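You operate a simulated robot arm through the tools that you are given. There is no shell and no other tool. Be economical: measure what you need, move in short steps, check, and stop when the job is done.

Carry out the task below with a simulated two-armed robot. There is one attempt and no reset: what you move stays moved.

Task
Hold the purple union, unscrew its cap, and wedge it open on the rim.
Fine: brake the cart first; cap left in rack bay one; stand the union on the side rim, then slide the pink wedge and the purple wedge up to it. Set down upright: purple union.
Where things are to end (x, y in the base frame): purple union cap within 6 cm of [-111, -47]; purple union within 3 cm of [143, -18].

It is judged by the outcome, as a careful person would: the job done as asked, and still so three seconds after it is handed in. It fails if anything else is knocked over, pushed out of place, dropped, spilled or broken. Lids that push on must go on centred and level and be pressed home; caps that screw on are set level and turned clockwise until they are tight.

Robot
Two 7-joint arms with two-finger parallel grippers on one trunk, on a base that drives. Base frame: it is fixed to the floor where the robot stands at the start and does not move with it; the origin is under the middle of the robot, x ahead of it, y to its left, z up. Readings come in cm, rad, newtons and seconds.
The left shoulder is at the start at [7, 16.3, 97], the right one opposite. With the tool pointing down near the work surface each hand reaches from about 10 to 80 cm from the robot's upright axis, wherever it stands, measured 20 degrees to its own side. Places, roughly: bay stop [-230, 50, 90]; blue beam [150, 0, 75]; brake [90, 0, 40]; front chock [50, 30, 30]; hall stop [-240, 60, 90]; pin one [-210, 20, 90]; pin two [-220, 30, 90]; pink wedge [150, -25, 25]; purple wedge [125, 0, 25]; rack bay one [-100, -50, 70]; rear chock [160, -50, 30]; red union [-350, 125, 75]; side rim of the cart [140, -20, 40]. Payload 3.43 kg a hand.
The tool frame of a hand sits at the grasp point between the pads (the TCP): z along the fingers, y along the line on which they close. The tips reach 3.4 cm beyond it. Largest opening 12.8 cm; finger width 2.4, thickness 1.2; the body of the gripper, 4.8 by 13 cm, starts 9.6 cm behind the TCP.
Orientation is told as [roll, pitch, yaw] about the base's x, y, z axes, in that order, counted from this pose: with the fingers straight down and closing along the base's y, the tool's x points along the base's -x, its y along +y and its z along -z.

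Tools
- The arms move only by the tool drive_tool. It takes "left_plan", "right_plan" or both (then of equal length, played together; a hand with none holds still); each is a list that holds one entry, the list of rows, each a list of 7 numbers: the turn, a rotation vector about the tool's x, y, z in rad, then the shift along the tool's x, y, z in cm, then the closure in counts, from 0 (fully open) to 255 (shut). In form: [[[wx, wy, wz, tx, ty, tz, jaw], ...]]. A call has 1 to 20 rows; each row shifts and turns the commanded pose from where the row before left it, along the tool's axes as they then stand. Each row takes 0.2 s and may step no farther than 5 cm and 0.15 rad from the row before; otherwise, or with a gripper value out of range, the whole call is refused. Where a pose cannot be reached the arm comes as near as it can. A force on the tool above 40 N (or 10 N above the force at the start of the call, whichever is more), or a blocked arm, ends the call early, and 0.2 s more pass. The fingers move at their own pace (about 15.3 cm/s each) and stop on an object; they squeeze with about 21 N. The grip force told is the motor's: it shows also when the fingers shut on nothing. Time passes only in rows, and 0.2 s behind the last, so rows that do not move let the fingers close. The reply holds the time, the measured pose of the TCP, the force on the tool along the base axes, the opening and the grip force, in the units named above and with some noise, with the torque about the TCP (base axes, N m) and any sound that the robot's microphone picked up.
- Cameras (640 x 400 px; columns grow to the right, rows downward): "scene" is now at [7.85, -6.49, 116.83]; the picture's right is [-0.89, -0.45, 0.00], its down [-0.32, 0.64, -0.70] and it looks along [0.31, -0.62, -0.72] (base axes); focal length 214 px, centre (320, 200). "left" rides on the left gripper at [7.6, 1.1, -16] in its tool frame; the picture's right is [-0.15, 0.99, 0.00], its down [-0.88, -0.13, -0.46] and it looks along [-0.45, -0.07, 0.89] (tool axes); focal length 234 px, centre (320, 200). "right" rides on the right gripper at [7.6, -1.1, -16] in its tool frame; the picture's right is [0.15, 0.99, 0.00], its down [-0.88, 0.13, -0.46] and it looks along [-0.45, 0.07, 0.89] (tool axes); focal length 234 px, centre (320, 200). There is no depth. A picture from a camera that has moved, and an enlarged one, comes with that camera's place and axes in the base frame and with its lens. The place of the scene camera against the robot may be out by one fixed shift of up to 2.5 cm in any direction.
- camera(camera): a new picture of that camera. It takes no simulated time.
- move_column(by): slides the trunk up (or, below 0, down) by that many cm; the arms and the scene camera ride with it, the base frame stays. It gives what a move gives, with no picture.
- roll_base(legs): drives the robot by 1 to 6 legs, each [ahead, left, turn to the left] in cm, cm and rad, along the robot's own axes; the way and the turn of a leg run together, so that a leg with both is an arc; at most 150 cm and 3.142 rad a leg. The arms and the cameras ride along, it lands a little off, and it stops where it bumps. It gives what a move gives.
- turn_head(pan, tilt): turns the head with the scene camera to pan (to the left, within 1.501 rad either way) and tilt (down, from -0.506 to 1.204), counted from straight ahead of the robot. It gives what a move gives.
- zoom(camera, box): a new picture of the part [left, top, right, bottom] of that camera's present view, enlarged. It takes no simulated time.
- sign_off(): hands the job in; it is judged then, once.

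Work in short steps. Places have to be worked out from the pictures, the camera data and where the tool is seen: move nearer, look again, correct. Check each grasp and each placing, and mend what went wrong. You have 120 turns and 100 pictures in all, those below and enlarged ones among them. Open the grippers and draw the arms clear of the work before you hand the job in, unless the task says otherwise; then end with one line.

The tools are called after ">>>" as name(argument=value, ...) on one line, values as JSON. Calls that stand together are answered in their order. drive_tool: Moves the arms, as the interface text tells. Its arguments: {"type":"object","properties":{"left_plan":{"type":"array","items":{"type":"array","items":{"type":"array","items":{"type":"number"}}}},"right_plan":{"type":"array","items":{"type":"array","items":{"type":"array","items":{"type":"number"}}}}},"required":[]} The other tools are called the same way: move_column (by) slides the trunk up or down; roll_base (legs) drives the base; turn_head (pan, tilt) turns the head that bears the scene camera; camera (camera) takes a picture; zoom (camera, box) takes an enlarged picture of a part of a camera's view; sign_off () hands the job in.

At the start:

```text
time: 0.0
left_tcp_pos: [58.85, -9.63, 117.05]
left_tool_rot: [0.0, -0.001, 0.001]
left_force: [0.9, -0.1, 0.5]
left_moment: [-0.01, 0.0, -0.01]
left_width: 12.8
left_gripper_force: 0.1
right_tcp_pos: [40.88, -44.09, 115.3]
right_tool_rot: [0.0, -0.001, 0.0]
right_force: [-0.1, 0.0, 0.5]
right_moment: [0.01, 0.01, -0.02]
right_width: 12.82
right_gripper_force: 0.1
trunk travel left (down, up): [-45.0, 49.0]
robot x, y, heading: [-0.02, 0.12, -0.001]
head pan, tilt: [-1.105, 0.798]
```

scene: 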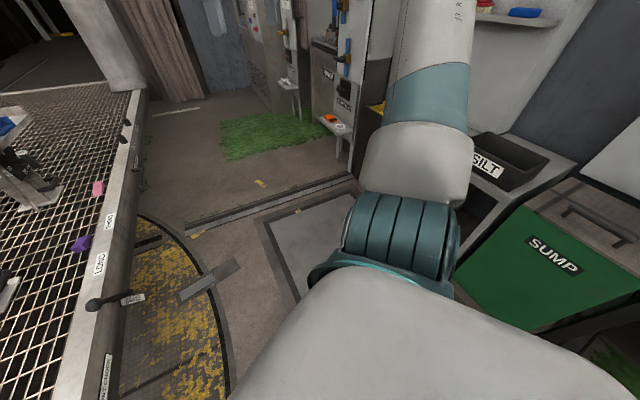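
right: 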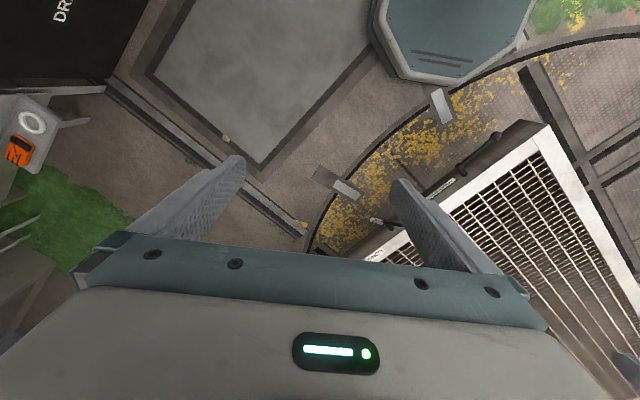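
left: 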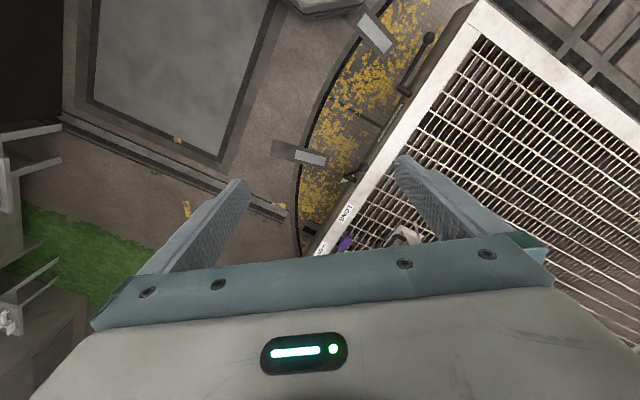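

The scene camera looks right; I turn the head to look ahead at the cart.

>>> turn_head(pan=-0.2, tilt=0.6)

```text
time: 1.2
left_tcp_pos: [58.86, -9.7, 117.03]
left_tool_rot: [0.0, 0.001, -0.001]
left_force: [0.3, -0.3, 0.1]
left_moment: [-0.01, -0.02, 0.0]
left_width: 12.8
left_gripper_force: 0.1
right_tcp_pos: [40.86, -44.15, 115.39]
right_tool_rot: [-0.001, 0.0, -0.001]
right_force: [0.7, 0.4, -0.4]
right_moment: [-0.03, 0.01, 0.0]
right_width: 12.8
right_gripper_force: 0.1
trunk travel left (down, up): [-45.0, 49.0]
robot x, y, heading: [-0.11, 0.23, 0.0]
head pan, tilt: [-0.201, 0.6]
```

Take the picture ahead.

>>> camera(camera="scene")

```text
96 pictures are left
camera scene: at [12.88, -1.05, 118.51], right [-0.2, -0.98, 0.0], down [-0.55, 0.11, -0.82], along [0.81, -0.17, -0.57], focal length 214 px, centre (320, 200)
```

scene: 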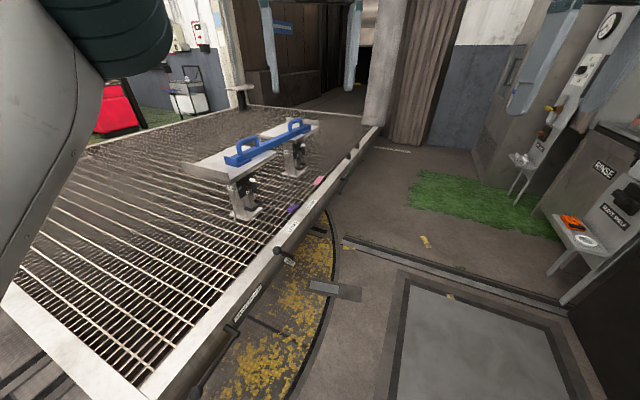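

I see a cart with a grating deck, beam on jacks, wedges by the rim, and levers with labels. Zooming to read them.

>>> zoom(camera="scene", box=[180, 80, 400, 218])

>>> zoom(camera="scene", box=[180, 220, 400, 358])

>>> zoom(camera="scene", box=[480, 80, 640, 300])

```text
2.90 times, centred on (290, 149) of scene
camera zoom: at [12.88, -1.05, 118.51], right [-0.2, -0.98, 0.0], down [-0.55, 0.11, -0.82], along [0.81, -0.17, -0.57], focal length 622 px, centre (407, 348)
```

zoom: 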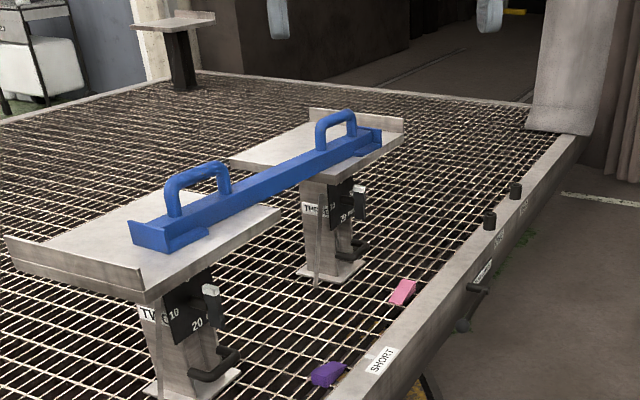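

```text
2.90 times, centred on (290, 289) of scene
camera zoom: at [12.88, -1.05, 118.51], right [-0.2, -0.98, 0.0], down [-0.55, 0.11, -0.82], along [0.81, -0.17, -0.57], focal length 622 px, centre (407, -58)
```

zoom: 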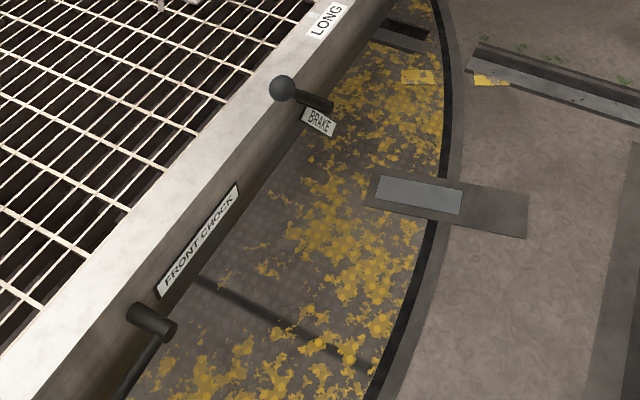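

```text
1.82 times, centred on (560, 190) of scene
camera zoom: at [12.88, -1.05, 118.51], right [-0.2, -0.98, 0.0], down [-0.55, 0.11, -0.82], along [0.81, -0.17, -0.57], focal length 390 px, centre (-116, 218)
```

zoom: 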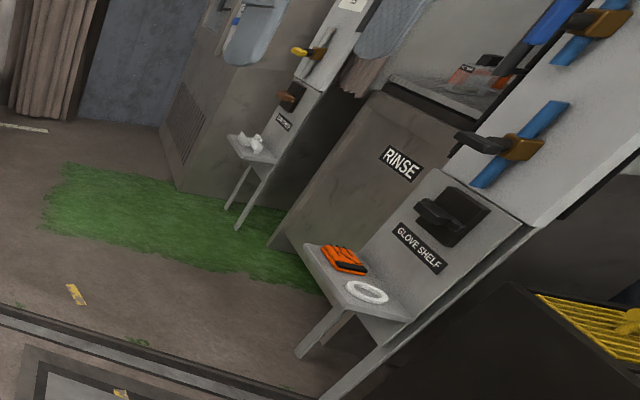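

The brake lever with a ball knob is on the near rim. Now search for the purple union: look left, then behind.

>>> turn_head(pan=1.2, tilt=0.5)

>>> camera(camera="scene")

>>> turn_head(pan=-1.45, tilt=0.3)

>>> camera(camera="scene")

```text
time: 2.7
left_tcp_pos: [58.85, -9.66, 117.16]
left_tool_rot: [0.0, 0.0, 0.0]
left_force: [-0.5, 0.6, -0.4]
left_moment: [0.04, -0.01, 0.02]
left_width: 12.81
left_gripper_force: 0.0
right_tcp_pos: [40.82, -44.09, 115.41]
right_tool_rot: [0.0, -0.001, 0.0]
right_force: [-0.3, -0.7, 1.0]
right_moment: [0.02, -0.02, 0.01]
right_width: 12.8
right_gripper_force: 0.1
trunk travel left (down, up): [-45.0, 49.0]
robot x, y, heading: [-0.09, -0.08, -0.002]
head pan, tilt: [1.201, 0.499]
```

```text
92 pictures are left
camera scene: at [7.52, 9.2, 119.42], right [0.93, -0.36, 0.0], down [-0.17, -0.45, -0.88], along [0.32, 0.82, -0.48], focal length 214 px, centre (320, 200)
```

scene: 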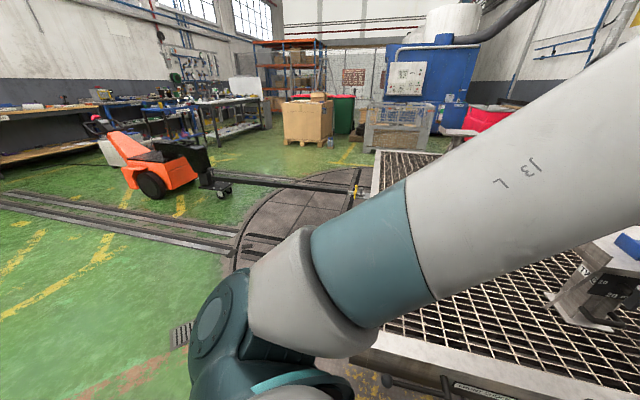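

```text
time: 5.1
left_tcp_pos: [58.93, -9.62, 117.05]
left_tool_rot: [0.0, 0.001, -0.001]
left_force: [1.1, -0.5, 0.1]
left_moment: [-0.02, -0.02, -0.01]
left_width: 12.81
left_gripper_force: 0.1
right_tcp_pos: [40.87, -44.15, 115.49]
right_tool_rot: [0.001, 0.0, 0.0]
right_force: [-0.4, -0.4, 1.2]
right_moment: [0.0, -0.03, -0.02]
right_width: 12.8
right_gripper_force: 0.0
trunk travel left (down, up): [-45.0, 49.0]
robot x, y, heading: [-0.54, -0.25, -0.002]
head pan, tilt: [-1.45, 0.3]
```

```text
91 pictures are left
camera scene: at [5.35, -8.55, 121.26], right [-0.99, -0.12, 0.0], down [-0.04, 0.29, -0.96], along [0.12, -0.95, -0.3], focal length 214 px, centre (320, 200)
```

scene: 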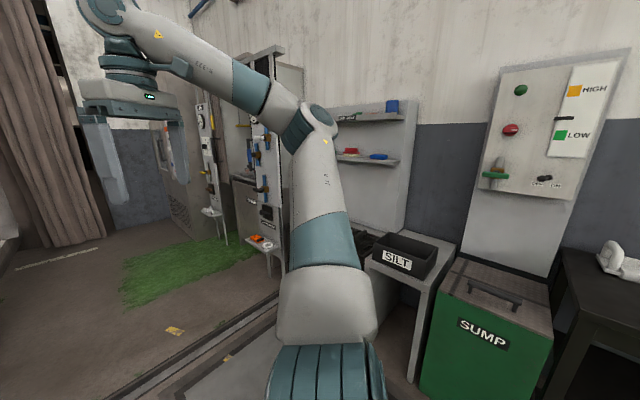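

The union isn't in view in front; I turn the base to the right to see the rear side, where the rack is.

>>> roll_base(legs=[[0, 0, -2.0]])

>>> turn_head(pan=-0.3, tilt=0.5)

>>> camera(camera="scene")

```text
time: 10.4
left_tcp_pos: [-35.04, -48.3, 117.08]
left_tool_rot: [0.0, 0.0, -2.036]
left_force: [-0.8, 0.1, 0.9]
left_moment: [0.01, -0.03, -0.01]
left_width: 12.82
left_gripper_force: 0.1
right_tcp_pos: [-57.73, -16.8, 115.42]
right_tool_rot: [0.0, -0.002, -2.035]
right_force: [-0.4, -0.2, -0.9]
right_moment: [-0.01, 0.03, 0.01]
right_width: 12.81
right_gripper_force: 0.0
trunk travel left (down, up): [-45.0, 49.0]
robot x, y, heading: [-0.4, 0.38, -2.028]
head pan, tilt: [-1.45, 0.3]
```

```text
time: 11.7
left_tcp_pos: [-35.01, -48.35, 117.11]
left_tool_rot: [-0.003, 0.0, -2.036]
left_force: [0.3, 0.0, -0.5]
left_moment: [0.03, 0.01, 0.03]
left_width: 12.79
left_gripper_force: 0.2
right_tcp_pos: [-57.64, -16.76, 115.43]
right_tool_rot: [-0.002, 0.0, -2.035]
right_force: [0.4, 0.2, -0.1]
right_moment: [-0.01, -0.04, -0.01]
right_width: 12.81
right_gripper_force: 0.0
trunk travel left (down, up): [-45.0, 49.0]
robot x, y, heading: [0.02, -0.0, -2.037]
head pan, tilt: [-0.3, 0.499]
```

```text
90 pictures are left
camera scene: at [-9.37, -10.31, 119.42], right [-0.72, 0.69, 0.0], down [0.33, 0.35, -0.88], along [-0.61, -0.63, -0.48], focal length 214 px, centre (320, 200)
```

scene: 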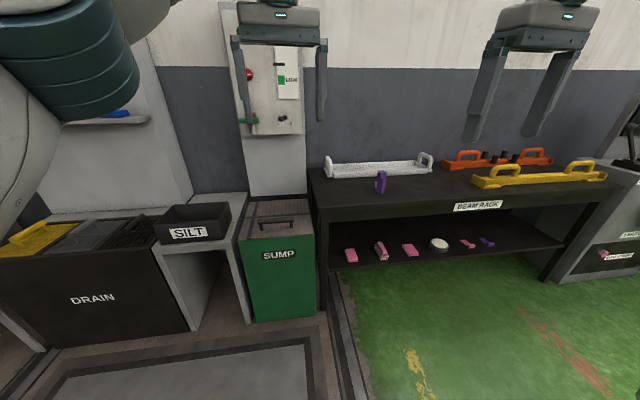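

>>> zoom(camera="scene", box=[310, 130, 470, 230])

>>> zoom(camera="scene", box=[310, 210, 640, 300])

```text
4.00 times, centred on (390, 180) of scene
camera zoom: at [-9.37, -10.31, 119.42], right [-0.72, 0.69, 0.0], down [0.33, 0.35, -0.88], along [-0.61, -0.63, -0.48], focal length 858 px, centre (40, 280)
```

zoom: 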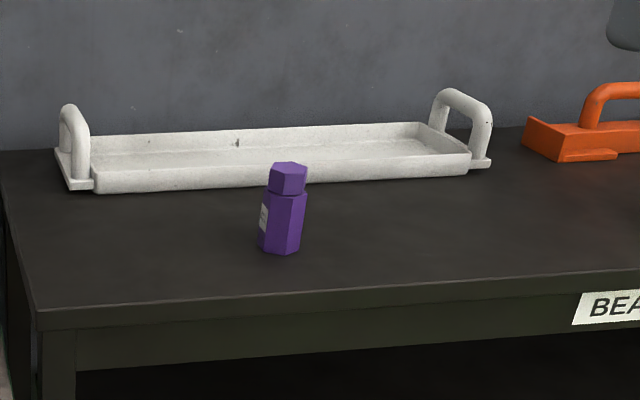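

```text
1.94 times, centred on (475, 255) of scene
camera zoom: at [-9.37, -10.31, 119.42], right [-0.72, 0.69, 0.0], down [0.33, 0.35, -0.88], along [-0.61, -0.63, -0.48], focal length 416 px, centre (19, 93)
```

zoom: 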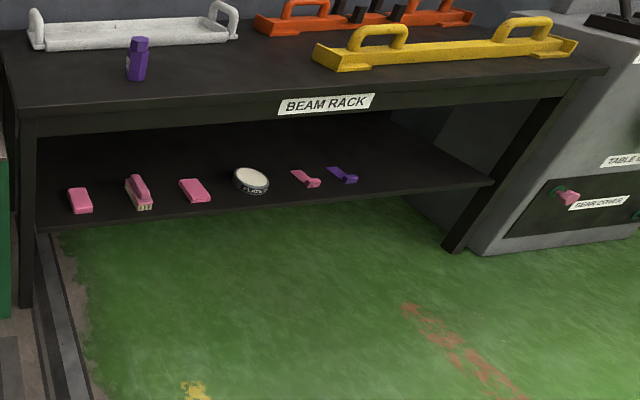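

The purple union stands on the beam rack at about (-100,-60,70), ~12 cm tall with a hex cap on top. First the brake: I turn back toward the cart, facing its side rim squarely, and strafe opposite the brake.

>>> roll_base(legs=[[0, 0, 3.087], [-15, -70, 0]])

>>> turn_head(pan=0.0, tilt=0.85)

>>> camera(camera="scene")

```text
time: 22.9
left_tcp_pos: [90.51, -0.25, 117.15]
left_tool_rot: [0.0, -0.001, 1.066]
left_force: [-0.2, 0.8, 0.7]
left_moment: [0.01, 0.03, 0.0]
left_width: 12.8
left_gripper_force: 0.0
right_tcp_pos: [112.01, -32.82, 115.37]
right_tool_rot: [-0.001, -0.002, 1.066]
right_force: [0.0, 0.2, -0.4]
right_moment: [0.01, 0.03, -0.02]
right_width: 12.79
right_gripper_force: 0.1
trunk travel left (down, up): [-45.0, 49.0]
robot x, y, heading: [53.25, -47.07, 1.066]
head pan, tilt: [-0.3, 0.499]
```

```text
time: 23.7
left_tcp_pos: [90.39, -0.24, 117.0]
left_tool_rot: [-0.003, 0.0, 1.066]
left_force: [-0.9, 0.1, -0.3]
left_moment: [0.0, 0.0, 0.02]
left_width: 12.78
left_gripper_force: 0.1
right_tcp_pos: [111.89, -32.72, 115.48]
right_tool_rot: [-0.001, 0.001, 1.066]
right_force: [0.2, 0.2, 0.3]
right_moment: [0.02, 0.02, 0.01]
right_width: 12.79
right_gripper_force: 0.2
trunk travel left (down, up): [-45.0, 49.0]
robot x, y, heading: [53.36, -47.12, 1.069]
head pan, tilt: [0.0, 0.85]
```

```text
87 pictures are left
camera scene: at [58.93, -35.2, 116.43], right [0.88, -0.48, 0.0], down [-0.36, -0.66, -0.66], along [0.32, 0.58, -0.75], focal length 214 px, centre (320, 200)
```

scene: 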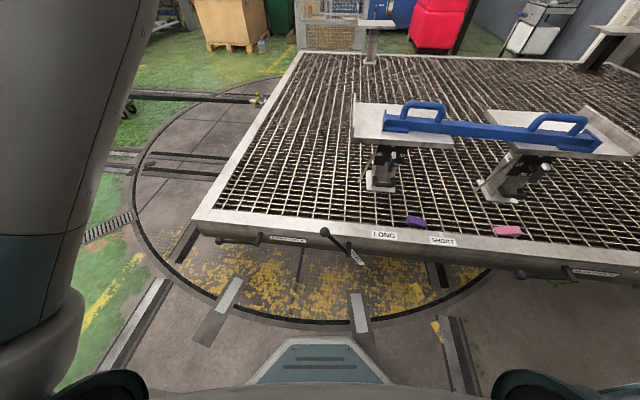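

Facing the rim squarely. Zoom on the brake and the marks.

>>> zoom(camera="scene", box=[300, 210, 400, 272])

>>> zoom(camera="scene", box=[360, 195, 640, 295])

>>> camera(camera="left")

```text
6.40 times, centred on (350, 241) of scene
camera zoom: at [58.93, -35.2, 116.43], right [0.88, -0.48, 0.0], down [-0.36, -0.66, -0.66], along [0.32, 0.58, -0.75], focal length 1373 px, centre (128, -62)
```

zoom: 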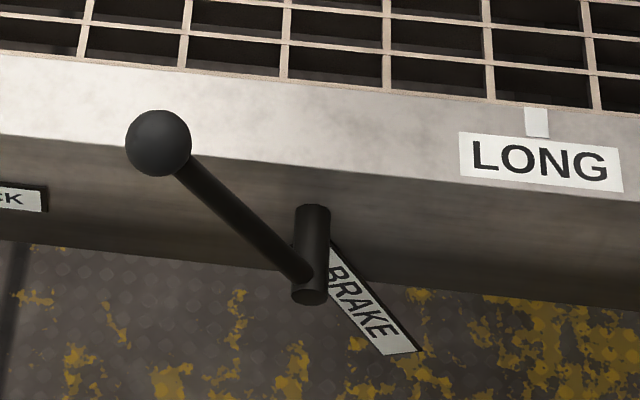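

```text
2.29 times, centred on (500, 245) of scene
camera zoom: at [58.93, -35.2, 116.43], right [0.88, -0.48, 0.0], down [-0.36, -0.66, -0.66], along [0.32, 0.58, -0.75], focal length 490 px, centre (-91, 97)
```

zoom: 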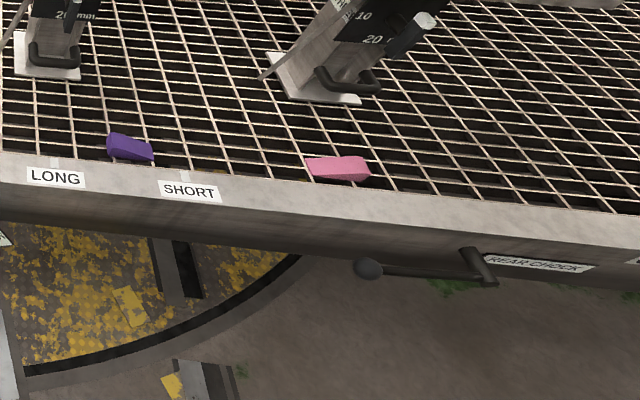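

```text
84 pictures are left
camera left: at [85.86, -6.51, 132.92], right [-0.8, 0.61, 0.0], down [0.54, 0.71, 0.46], along [0.28, 0.36, -0.89], focal length 234 px, centre (320, 200)
```

left: 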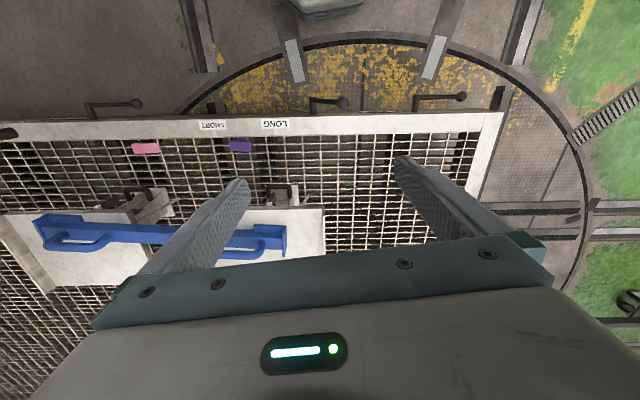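

Brake lever: pivot near (92,-4,31), ball at about (84,4,43), tilted up ~45° to the left, while the chock levers lie level. I lower the trunk and look with the left hand camera from nearer.

>>> move_column(by=-35)

>>> camera(camera="left")

>>> camera(camera="scene")

```text
time: 27.1
left_tcp_pos: [90.48, -0.29, 82.06]
left_tool_rot: [-0.001, 0.0, 1.066]
left_force: [-0.5, -1.2, 0.0]
left_moment: [-0.03, 0.04, -0.02]
left_width: 12.78
left_gripper_force: 0.0
right_tcp_pos: [111.95, -32.71, 80.52]
right_tool_rot: [0.001, 0.0, 1.067]
right_force: [0.1, -0.2, 0.5]
right_moment: [-0.01, -0.01, -0.02]
right_width: 12.79
right_gripper_force: 0.1
trunk travel left (down, up): [-10.0, 84.0]
robot x, y, heading: [53.33, -47.54, 1.069]
head pan, tilt: [0.0, 0.85]
```

```text
83 pictures are left
camera left: at [85.85, -6.52, 97.94], right [-0.8, 0.61, 0.0], down [0.54, 0.71, 0.46], along [0.28, 0.36, -0.89], focal length 234 px, centre (320, 200)
```

left: 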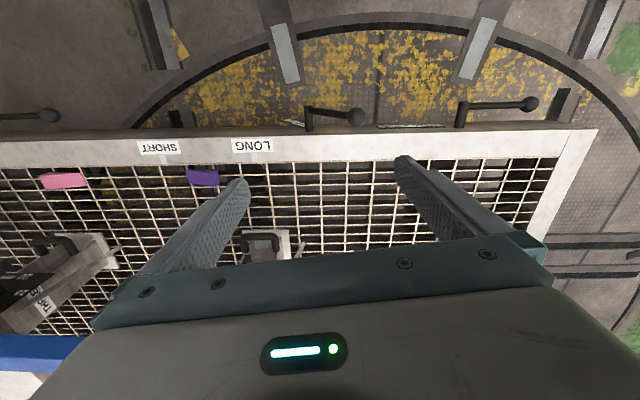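

```text
82 pictures are left
camera scene: at [58.92, -35.21, 81.43], right [0.88, -0.48, 0.0], down [-0.36, -0.66, -0.66], along [0.32, 0.58, -0.75], focal length 214 px, centre (320, 200)
```

scene: 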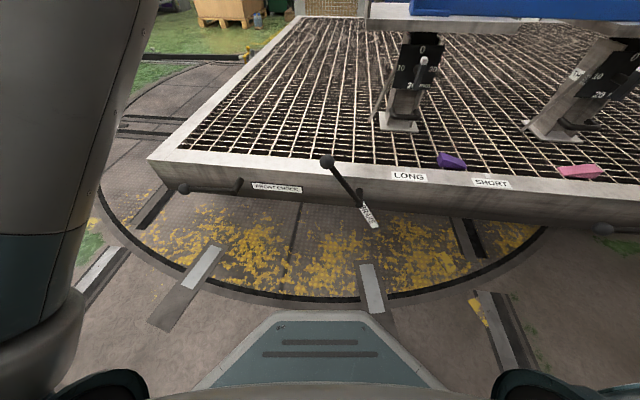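

Triangulating from two left views: ball ≈ (84.1,3.3,46.8), pivot ≈ (92.4,-3.5,33). I bring the closed left fingers above the ball.

>>> drive_tool(left_plan=[[[0, 0, 0, 0, 1.22, 4.0, 255], [0, 0, 0, 0, 1.22, 4.0, 255], [0, 0, 0, 0, 1.22, 4.0, 255], [0, 0, 0, 0, 1.22, 4.0, 255], [0, 0, 0, 0, 1.22, 4.0, 255], [0, 0, 0, 0, 1.22, 4.0, 255]]])

>>> camera(camera="left")

>>> camera(camera="scene")

```text
time: 28.5
left_tcp_pos: [84.14, 3.08, 58.09]
left_tool_rot: [-0.001, -0.004, 1.066]
left_force: [-0.2, -0.5, -0.1]
left_moment: [0.02, -0.02, 0.03]
left_width: 0.03
left_gripper_force: 21.4
right_tcp_pos: [111.9, -32.81, 80.49]
right_tool_rot: [0.0, 0.001, 1.067]
right_force: [0.2, -1.2, -0.3]
right_moment: [0.0, 0.0, 0.02]
right_width: 12.79
right_gripper_force: 0.1
trunk travel left (down, up): [-10.0, 84.0]
robot x, y, heading: [53.44, -47.35, 1.066]
head pan, tilt: [0.0, 0.85]
```

```text
81 pictures are left
camera left: at [79.58, -3.02, 73.94], right [-0.8, 0.61, 0.0], down [0.54, 0.71, 0.46], along [0.28, 0.36, -0.89], focal length 234 px, centre (320, 200)
```

left: 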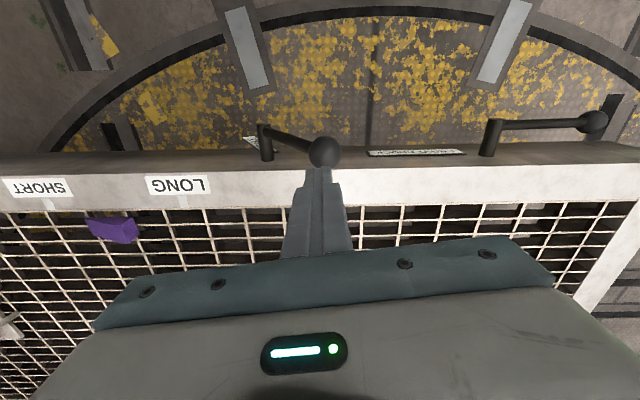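

```text
80 pictures are left
camera scene: at [58.92, -35.19, 81.43], right [0.88, -0.48, 0.0], down [-0.36, -0.66, -0.66], along [0.32, 0.58, -0.75], focal length 214 px, centre (320, 200)
```

scene: 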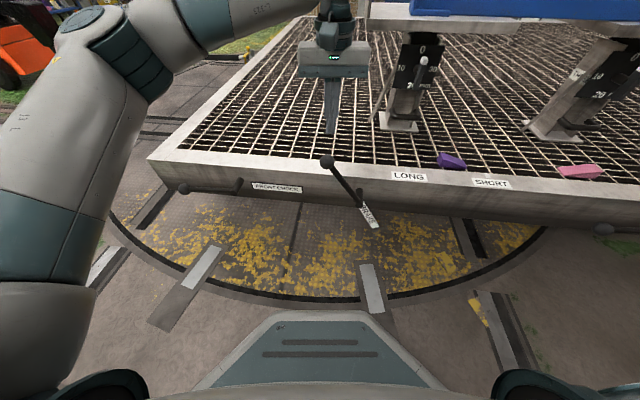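

The ball matches (84.1,3.0,46.8), right below the fingertips. I go down to contact and press it a little along its arc, watching the force.

>>> drive_tool(left_plan=[[[0, 0, 0, 0, 0, 3.0, 255], [0, 0, 0, 0, 0, 2.5, 255], [0, 0, 0, 0, 0.4, 1.0, 255], [0, 0, 0, 0, 0.7, 1.0, 255], [0, 0, 0, 0, 0.8, 1.0, 255]]])

>>> camera(camera="scene")

```text
time: 29.7
left_tcp_pos: [82.3, 4.33, 49.83]
left_tool_rot: [-0.001, -0.007, 1.073]
left_force: [-8.7, 17.6, 29.3]
left_moment: [0.67, 0.1, 0.21]
left_width: 0.0
left_gripper_force: 21.2
right_tcp_pos: [111.67, -32.67, 80.61]
right_tool_rot: [-0.002, -0.001, 1.068]
right_force: [-0.4, -0.2, 0.3]
right_moment: [0.0, -0.03, 0.01]
right_width: 12.81
right_gripper_force: 0.1
trunk travel left (down, up): [-10.0, 84.0]
robot x, y, heading: [53.44, -47.17, 1.069]
head pan, tilt: [0.0, 0.85]
```

```text
79 pictures are left
camera scene: at [58.75, -35.25, 81.5], right [0.88, -0.48, 0.0], down [-0.36, -0.66, -0.66], along [0.32, 0.58, -0.75], focal length 214 px, centre (320, 200)
```

scene: 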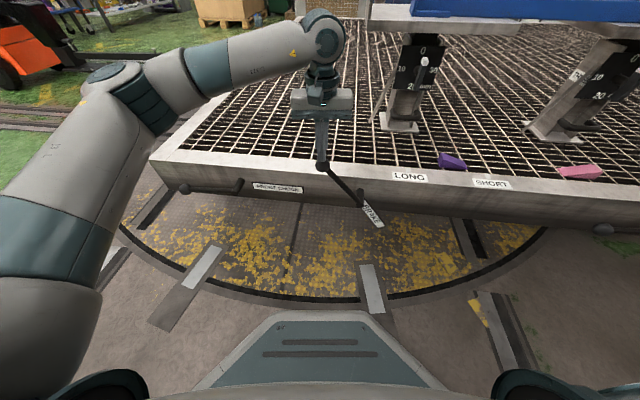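

The lever yields with ~30 N. Continue along the arc.

>>> drive_tool(left_plan=[[[0, 0, 0, 0, 0.6, 1.0, 255], [0, 0, 0, 0, 0.6, 1.0, 255], [0, 0, 0, 0, 0.5, 1.0, 255], [0, 0, 0, 0, 0.4, 1.0, 255], [0, 0, 0, 0, 0.3, 1.0, 255], [0, 0, 0, 0, 0.3, 1.0, 255]]])

>>> camera(camera="scene")

```text
time: 30.0
left_tcp_pos: [81.93, 4.58, 49.38]
left_tool_rot: [0.001, -0.008, 1.074]
left_force: [-3.4, 2.9, 11.0]
left_moment: [0.19, 0.2, 0.05]
left_width: 0.0
left_gripper_force: 21.2
right_tcp_pos: [111.77, -32.67, 80.39]
right_tool_rot: [0.0, 0.0, 1.068]
right_force: [0.1, 0.4, 0.7]
right_moment: [0.04, -0.03, 0.0]
right_width: 12.81
right_gripper_force: 0.0
trunk travel left (down, up): [-10.0, 84.0]
robot x, y, heading: [54.06, -47.03, 1.065]
head pan, tilt: [0.0, 0.85]
stopped in row 1 (left hand): the force on the tool passed its limit at 49 N (the readings are from after the stop); the commanded pose is now the measured one
```

```text
78 pictures are left
camera scene: at [58.83, -35.2, 81.39], right [0.88, -0.48, 0.0], down [-0.36, -0.66, -0.66], along [0.32, 0.58, -0.75], focal length 214 px, centre (320, 200)
```

scene: 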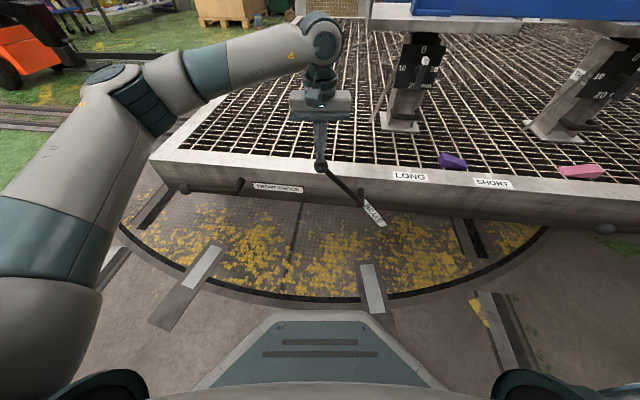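

The fingers sit on the outer-left of the ball and push toward the pivot. I lift, shift right ~3 cm, to press on ball/rod from its upper right side.

>>> drive_tool(left_plan=[[[0, 0, 0, 0, 0, -2.5, 255], [0, 0, 0, 0, -3.0, 0, 255]]])

>>> camera(camera="left")

>>> zoom(camera="scene", box=[270, 80, 430, 240])

```text
time: 30.6
left_tcp_pos: [84.81, 3.22, 51.68]
left_tool_rot: [0.002, -0.005, 1.073]
left_force: [-0.2, 0.2, 0.0]
left_moment: [0.02, -0.03, 0.0]
left_width: 0.0
left_gripper_force: 21.2
right_tcp_pos: [111.88, -32.61, 80.4]
right_tool_rot: [-0.001, 0.001, 1.069]
right_force: [-0.5, -0.4, 0.1]
right_moment: [0.07, 0.01, -0.03]
right_width: 12.82
right_gripper_force: 0.1
trunk travel left (down, up): [-10.0, 84.0]
robot x, y, heading: [53.65, -47.02, 1.075]
head pan, tilt: [0.0, 0.85]
```

```text
77 pictures are left
camera left: at [80.25, -3.15, 67.58], right [-0.8, 0.6, 0.0], down [0.53, 0.71, 0.46], along [0.28, 0.37, -0.89], focal length 234 px, centre (320, 200)
```

left: 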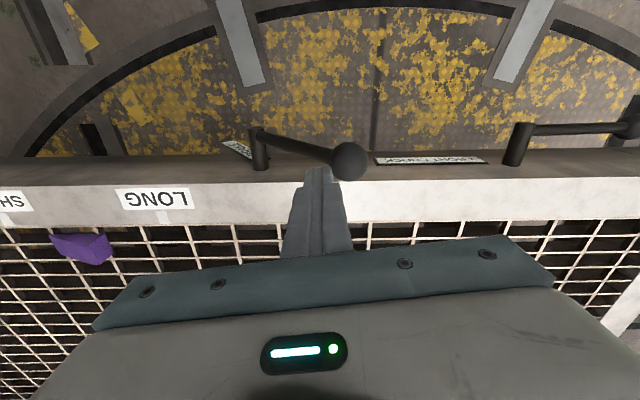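

```text
2.50 times, centred on (350, 160) of scene
camera zoom: at [58.9, -35.16, 81.41], right [0.88, -0.48, 0.0], down [-0.36, -0.66, -0.66], along [0.32, 0.58, -0.75], focal length 536 px, centre (245, 300)
```

zoom: 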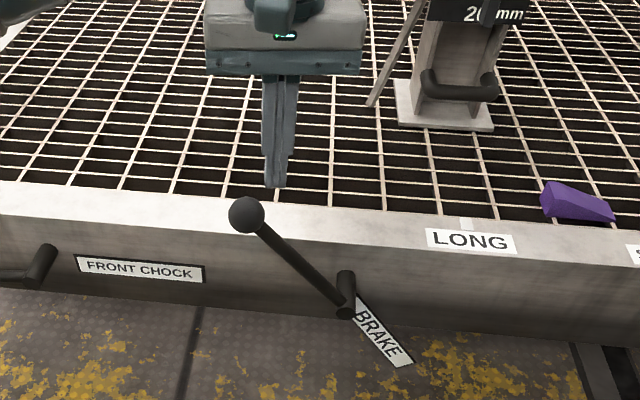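

The tip is now above the rod just right of the ball. Press down-left.

>>> drive_tool(left_plan=[[[0, 0, 0, 0, 0, 3.0, 255], [0, 0, 0, 0, 0.7, 1.0, 255], [0, 0, 0, 0, 0.9, 1.0, 255], [0, 0, 0, 0, 0.8, 1.0, 255], [0, 0, 0, 0, 0.8, 1.0, 255], [0, 0, 0, 0, 0.7, 1.0, 255], [0, 0, 0, 0, 0.6, 1.0, 255]]])

>>> zoom(camera="scene", box=[270, 80, 430, 240])

```text
time: 32.2
left_tcp_pos: [80.85, 5.39, 42.8]
left_tool_rot: [0.001, -0.004, 1.073]
left_force: [1.4, 1.4, 2.2]
left_moment: [0.05, -0.07, -0.05]
left_width: 0.02
left_gripper_force: 21.5
right_tcp_pos: [111.88, -32.62, 80.35]
right_tool_rot: [-0.001, 0.001, 1.068]
right_force: [0.4, -0.8, -0.6]
right_moment: [0.0, 0.02, 0.01]
right_width: 12.79
right_gripper_force: 0.0
trunk travel left (down, up): [-10.0, 84.0]
robot x, y, heading: [53.86, -47.09, 1.069]
head pan, tilt: [0.0, 0.85]
```

```text
2.50 times, centred on (350, 160) of scene
camera zoom: at [58.89, -35.16, 81.42], right [0.88, -0.48, 0.0], down [-0.36, -0.66, -0.66], along [0.32, 0.58, -0.75], focal length 536 px, centre (245, 300)
```

zoom: 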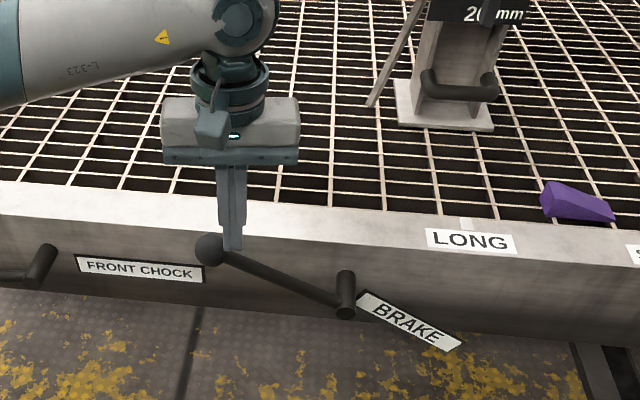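

Lever moves smoothly. Continue down until a stop or click.

>>> drive_tool(left_plan=[[[0, 0, 0, 0, 0.5, 1.0, 255], [0, 0, 0, 0, 0.4, 1.0, 255], [0, 0, 0, 0, 0.3, 1.0, 255], [0, 0, 0, 0, 0.2, 1.0, 255], [0, 0, 0, 0, 0.1, 1.0, 255], [0, 0, 0, 0, 0, 1.0, 255], [0, 0, 0, 0, 0, 1.0, 255], [0, 0, 0, 0, -0.1, 1.0, 255]]])

>>> zoom(camera="scene", box=[270, 80, 430, 240])

```text
time: 34.0
left_tcp_pos: [79.49, 6.09, 34.74]
left_tool_rot: [0.0, -0.005, 1.073]
left_force: [0.0, 0.1, 0.4]
left_moment: [-0.04, -0.03, 0.01]
left_width: 0.0
left_gripper_force: 21.2
right_tcp_pos: [111.97, -32.59, 80.4]
right_tool_rot: [0.0, -0.001, 1.068]
right_force: [-0.5, -0.2, 0.4]
right_moment: [0.02, -0.01, -0.01]
right_width: 12.78
right_gripper_force: 0.0
trunk travel left (down, up): [-10.0, 84.0]
robot x, y, heading: [53.57, -47.02, 1.07]
head pan, tilt: [0.0, 0.85]
```

```text
2.50 times, centred on (350, 160) of scene
camera zoom: at [58.89, -35.16, 81.42], right [0.88, -0.48, 0.0], down [-0.36, -0.66, -0.66], along [0.32, 0.58, -0.75], focal length 536 px, centre (245, 300)
```

zoom: 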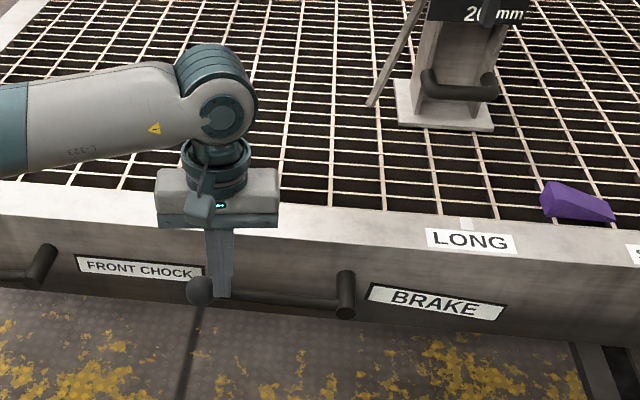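

Now the lever is level like the others. I press a bit more to see whether this is the stop.

>>> drive_tool(left_plan=[[[0, 0, 0, 0, 0, 0.7, 255], [0, 0, 0, 0, 0, 0.7, 255], [0, 0, 0, 0, 0, 0.7, 255]]])

>>> zoom(camera="scene", box=[270, 80, 430, 240])

```text
time: 34.8
left_tcp_pos: [79.53, 6.03, 32.82]
left_tool_rot: [0.0, -0.009, 1.073]
left_force: [-4.6, -0.3, 13.6]
left_moment: [-0.03, -0.03, 0.0]
left_width: 0.0
left_gripper_force: 21.2
right_tcp_pos: [111.77, -32.67, 80.54]
right_tool_rot: [0.0, 0.001, 1.067]
right_force: [-0.5, 0.5, -0.4]
right_moment: [0.0, 0.02, 0.0]
right_width: 12.77
right_gripper_force: 0.0
trunk travel left (down, up): [-10.0, 84.0]
robot x, y, heading: [53.66, -47.28, 1.071]
head pan, tilt: [0.0, 0.85]
```

```text
2.50 times, centred on (350, 160) of scene
camera zoom: at [58.83, -35.22, 81.47], right [0.88, -0.48, 0.0], down [-0.36, -0.66, -0.66], along [0.32, 0.58, -0.75], focal length 536 px, centre (245, 300)
```

zoom: 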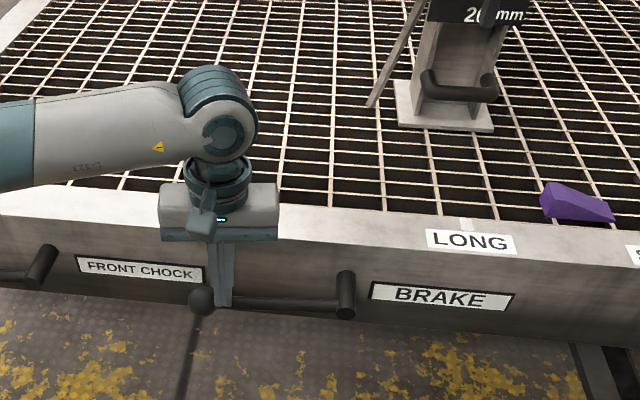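

Resistance rises (13.6 N); one more small press to confirm the stop.

>>> drive_tool(left_plan=[[[0, 0, 0, 0, 0, 0.7, 255], [0, 0, 0, 0, 0, 0.7, 255]]])

>>> drive_tool(left_plan=[[[0, 0, 0, 0, 0, -4, 255], [0, 0, 0, 0, 0, -5, 255], [0, 0, 0, 0, 0, -5, 255], [0, 0, 0, 0, 0, -5, 255], [0, 0, 0, 0, 0, -5, 255], [0, 0, 0, 0, 0, -5, 128], [0, 0, 0, 0, 0, -5, 0]]])

>>> zoom(camera="scene", box=[270, 80, 430, 240])

```text
time: 35.3
left_tcp_pos: [79.59, 6.04, 32.8]
left_tool_rot: [-0.003, -0.015, 1.072]
left_force: [-9.9, -6.2, 22.3]
left_moment: [-0.14, 0.03, -0.04]
left_width: 0.02
left_gripper_force: 21.0
right_tcp_pos: [111.76, -32.7, 80.47]
right_tool_rot: [0.0, -0.001, 1.069]
right_force: [0.2, 0.1, -0.9]
right_moment: [0.0, 0.01, 0.03]
right_width: 12.83
right_gripper_force: 0.0
trunk travel left (down, up): [-10.0, 84.0]
robot x, y, heading: [53.53, -46.89, 1.067]
head pan, tilt: [0.0, 0.85]
stopped in row 2 (left hand): the force on the tool passed its limit at 46 N (the readings are from after the stop); the commanded pose is now the measured one
```

```text
time: 36.9
left_tcp_pos: [79.23, 5.98, 66.57]
left_tool_rot: [-0.002, -0.008, 1.073]
left_force: [-0.6, 0.3, -0.4]
left_moment: [0.01, -0.04, 0.0]
left_width: 12.8
left_gripper_force: 0.0
right_tcp_pos: [111.7, -32.67, 80.43]
right_tool_rot: [0.001, -0.001, 1.069]
right_force: [0.2, 0.2, -0.1]
right_moment: [0.0, 0.04, 0.03]
right_width: 12.79
right_gripper_force: 0.0
trunk travel left (down, up): [-10.0, 84.0]
robot x, y, heading: [54.11, -47.37, 1.065]
head pan, tilt: [0.0, 0.85]
```

```text
2.50 times, centred on (350, 160) of scene
camera zoom: at [58.84, -35.19, 81.42], right [0.88, -0.48, 0.0], down [-0.36, -0.66, -0.66], along [0.32, 0.58, -0.75], focal length 536 px, centre (245, 300)
```

zoom: 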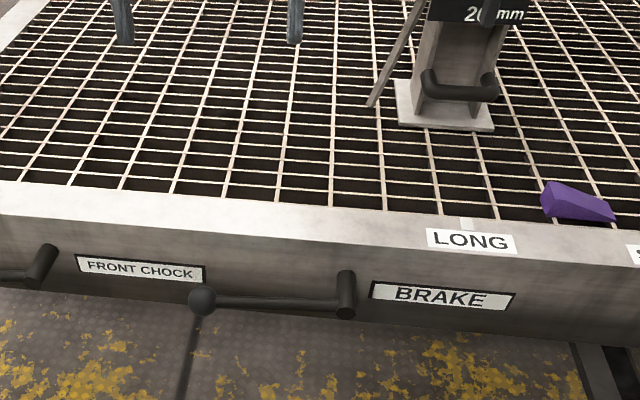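

The brake lever is against its stop. While here, I study the rim, target spot and wedges closely.

>>> turn_head(pan=-0.6, tilt=0.6)

>>> zoom(camera="scene", box=[180, 100, 440, 262])

>>> camera(camera="right")

```text
time: 37.9
left_tcp_pos: [79.32, 5.85, 66.51]
left_tool_rot: [-0.003, -0.009, 1.074]
left_force: [0.4, -0.5, -0.3]
left_moment: [0.03, 0.0, -0.02]
left_width: 12.81
left_gripper_force: 0.0
right_tcp_pos: [111.84, -32.55, 80.43]
right_tool_rot: [0.0, 0.001, 1.067]
right_force: [0.8, 0.7, -0.2]
right_moment: [0.04, 0.01, -0.02]
right_width: 12.79
right_gripper_force: 0.0
trunk travel left (down, up): [-10.0, 84.0]
robot x, y, heading: [53.36, -47.37, 1.07]
head pan, tilt: [-0.6, 0.6]
```

```text
2.46 times, centred on (310, 181) of scene
camera zoom: at [62.98, -38.02, 83.51], right [0.45, -0.89, 0.0], down [-0.5, -0.26, -0.82], along [0.74, 0.37, -0.57], focal length 528 px, centre (345, 247)
```

zoom: 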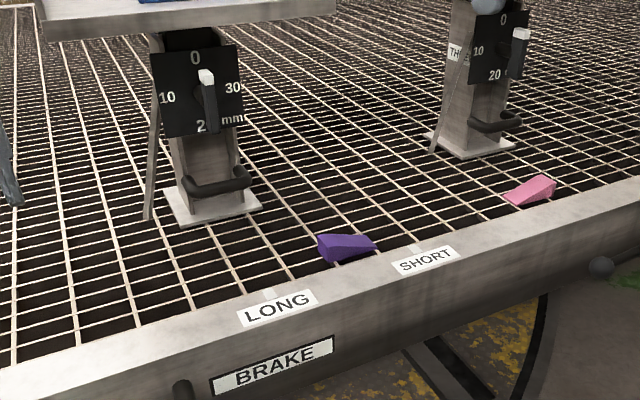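

```text
70 pictures are left
camera right: at [109.16, -39.95, 96.45], right [-0.94, 0.35, 0.0], down [0.31, 0.83, 0.46], along [0.16, 0.43, -0.89], focal length 234 px, centre (320, 200)
```

right: 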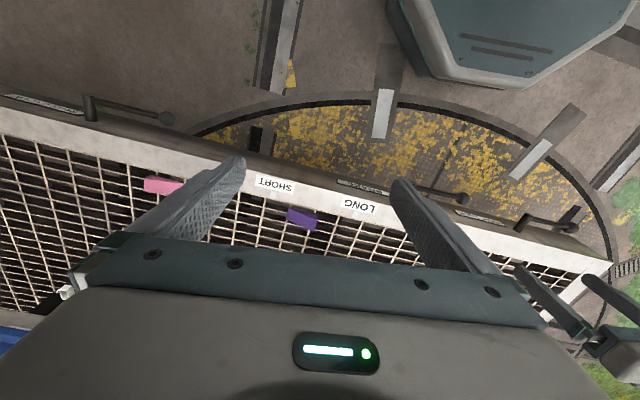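

Positions worked out: wedges at purple (127,-8,36) and pink (160,-31,36), and the target (143,-18) is midway between them on the same line. Now raise the trunk, retreat and drive to the rack.

>>> move_column(by=35)

>>> roll_base(legs=[[15, 70, 0], [0, 0, 3.006], [25, -44, 0]])

>>> turn_head(pan=0, tilt=0.6)

>>> camera(camera="scene")

```text
time: 41.3
left_tcp_pos: [79.22, 6.01, 101.51]
left_tool_rot: [-0.001, -0.009, 1.074]
left_force: [0.1, -0.4, 0.1]
left_moment: [0.01, -0.01, -0.02]
left_width: 12.81
left_gripper_force: 0.1
right_tcp_pos: [111.83, -32.6, 115.49]
right_tool_rot: [0.0, -0.001, 1.069]
right_force: [0.4, 0.1, 0.2]
right_moment: [0.02, 0.02, 0.01]
right_width: 12.8
right_gripper_force: 0.1
trunk travel left (down, up): [-45.0, 49.0]
robot x, y, heading: [53.56, -47.17, 1.063]
head pan, tilt: [-0.6, 0.6]
```

```text
time: 54.7
left_tcp_pos: [-85.2, -38.88, 101.46]
left_tool_rot: [-0.002, -0.008, -2.248]
left_force: [-0.7, 0.7, -0.2]
left_moment: [-0.02, 0.0, -0.02]
left_width: 12.81
left_gripper_force: 0.0
right_tcp_pos: [-110.34, 4.93, 115.43]
right_tool_rot: [0.001, 0.001, -2.253]
right_force: [-0.1, 0.3, 0.4]
right_moment: [0.0, -0.03, -0.01]
right_width: 12.79
right_gripper_force: 0.2
trunk travel left (down, up): [-45.0, 49.0]
robot x, y, heading: [-50.66, 8.45, -2.255]
head pan, tilt: [-0.6, 0.6]
```

```text
time: 55.7
left_tcp_pos: [-85.22, -38.82, 101.49]
left_tool_rot: [-0.002, -0.007, -2.247]
left_force: [-0.2, -0.2, -0.6]
left_moment: [-0.02, -0.01, -0.03]
left_width: 12.81
left_gripper_force: 0.1
right_tcp_pos: [-110.18, 4.81, 115.34]
right_tool_rot: [-0.001, 0.001, -2.254]
right_force: [0.5, -0.1, -0.6]
right_moment: [-0.02, 0.02, 0.01]
right_width: 12.81
right_gripper_force: 0.1
trunk travel left (down, up): [-45.0, 49.0]
robot x, y, heading: [-50.21, 8.76, -2.253]
head pan, tilt: [0.0, 0.6]
```

```text
69 pictures are left
camera scene: at [-59.79, -1.24, 118.51], right [-0.78, 0.63, 0.0], down [0.36, 0.44, -0.82], along [-0.52, -0.64, -0.57], focal length 214 px, centre (320, 200)
```

scene: 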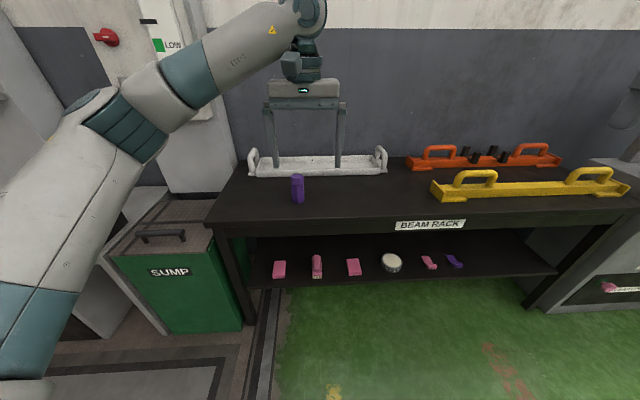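

Union in view near (-99,-61). Take a left hand picture to triangulate.

>>> camera(camera="left")

>>> zoom(camera="scene", box=[240, 140, 400, 240])

>>> camera(camera="right")

```text
68 pictures are left
camera left: at [-79.33, -33.62, 117.29], right [0.68, -0.73, 0.0], down [-0.65, -0.6, 0.46], along [-0.34, -0.31, -0.89], focal length 234 px, centre (320, 200)
```

left: 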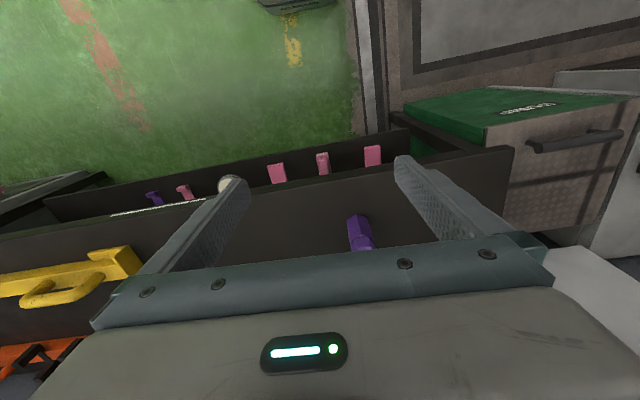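

```text
4.00 times, centred on (320, 190) of scene
camera zoom: at [-59.79, -1.24, 118.51], right [-0.78, 0.63, 0.0], down [0.36, 0.44, -0.82], along [-0.52, -0.64, -0.57], focal length 858 px, centre (320, 240)
```

zoom: 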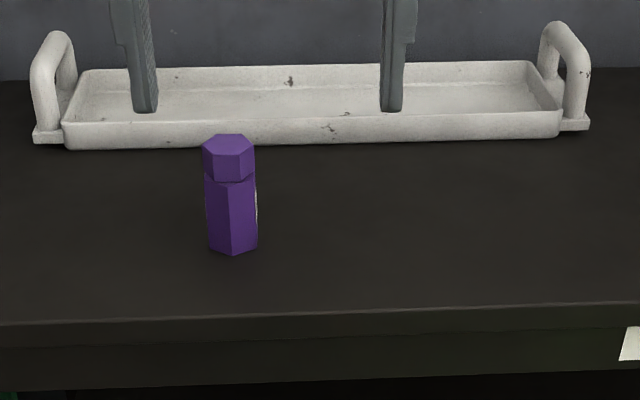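

```text
66 pictures are left
camera right: at [-106.32, 11.3, 131.45], right [0.86, -0.51, 0.0], down [-0.45, -0.77, 0.46], along [-0.23, -0.39, -0.89], focal length 234 px, centre (320, 200)
```

right: 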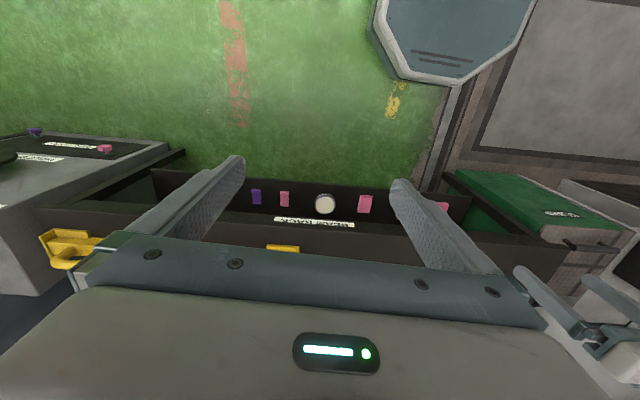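

The union body has a vertex toward me, so flats face left/right: ideal for the left hand coming in from the front. I pitch the left hand to ~60° from vertical, in place.

>>> drive_tool(left_plan=[[[0, -0.15, 0, 0, 0, 0, 0], [0, -0.15, 0, 0, 0, 0, 0], [0, -0.15, 0, 0, 0, 0, 0], [0, -0.15, 0, 0, 0, 0, 0], [0, -0.15, 0, 0, 0, 0, 0], [0, -0.15, 0, 0, 0, 0, 0], [0, -0.15, 0, 0, 0, 0, 0], [0, -0.15, 0, 0, 0, 0, 0]]])

>>> camera(camera="left")

>>> camera(camera="scene")

```text
time: 57.5
left_tcp_pos: [-85.07, -38.87, 101.44]
left_tool_rot: [-0.01, -1.211, -2.243]
left_force: [0.2, -0.4, -0.7]
left_moment: [0.0, -0.03, 0.0]
left_width: 12.8
left_gripper_force: 0.0
right_tcp_pos: [-110.25, 5.01, 115.44]
right_tool_rot: [0.0, 0.001, -2.253]
right_force: [0.3, 0.3, 0.4]
right_moment: [0.0, -0.04, 0.01]
right_width: 12.82
right_gripper_force: 0.0
trunk travel left (down, up): [-45.0, 49.0]
robot x, y, heading: [-50.19, 8.42, -2.258]
head pan, tilt: [0.0, 0.6]
```

```text
65 pictures are left
camera left: at [-73.13, -25.94, 99.94], right [0.74, -0.66, 0.13], down [-0.03, 0.17, 0.98], along [-0.67, -0.73, 0.11], focal length 234 px, centre (320, 200)
```

left: 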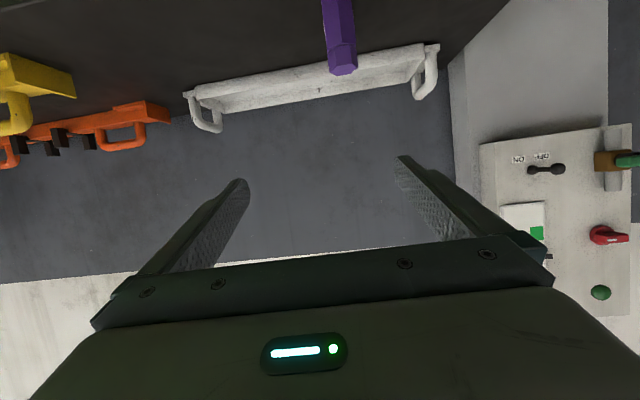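

```text
64 pictures are left
camera scene: at [-59.79, -1.23, 118.51], right [-0.78, 0.63, 0.0], down [0.36, 0.44, -0.82], along [-0.52, -0.64, -0.57], focal length 214 px, centre (320, 200)
```

scene: 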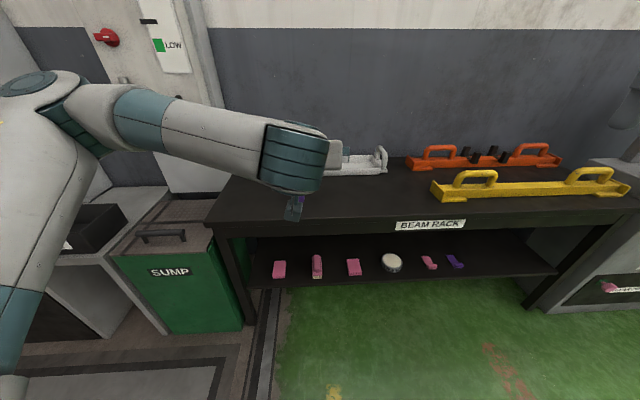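

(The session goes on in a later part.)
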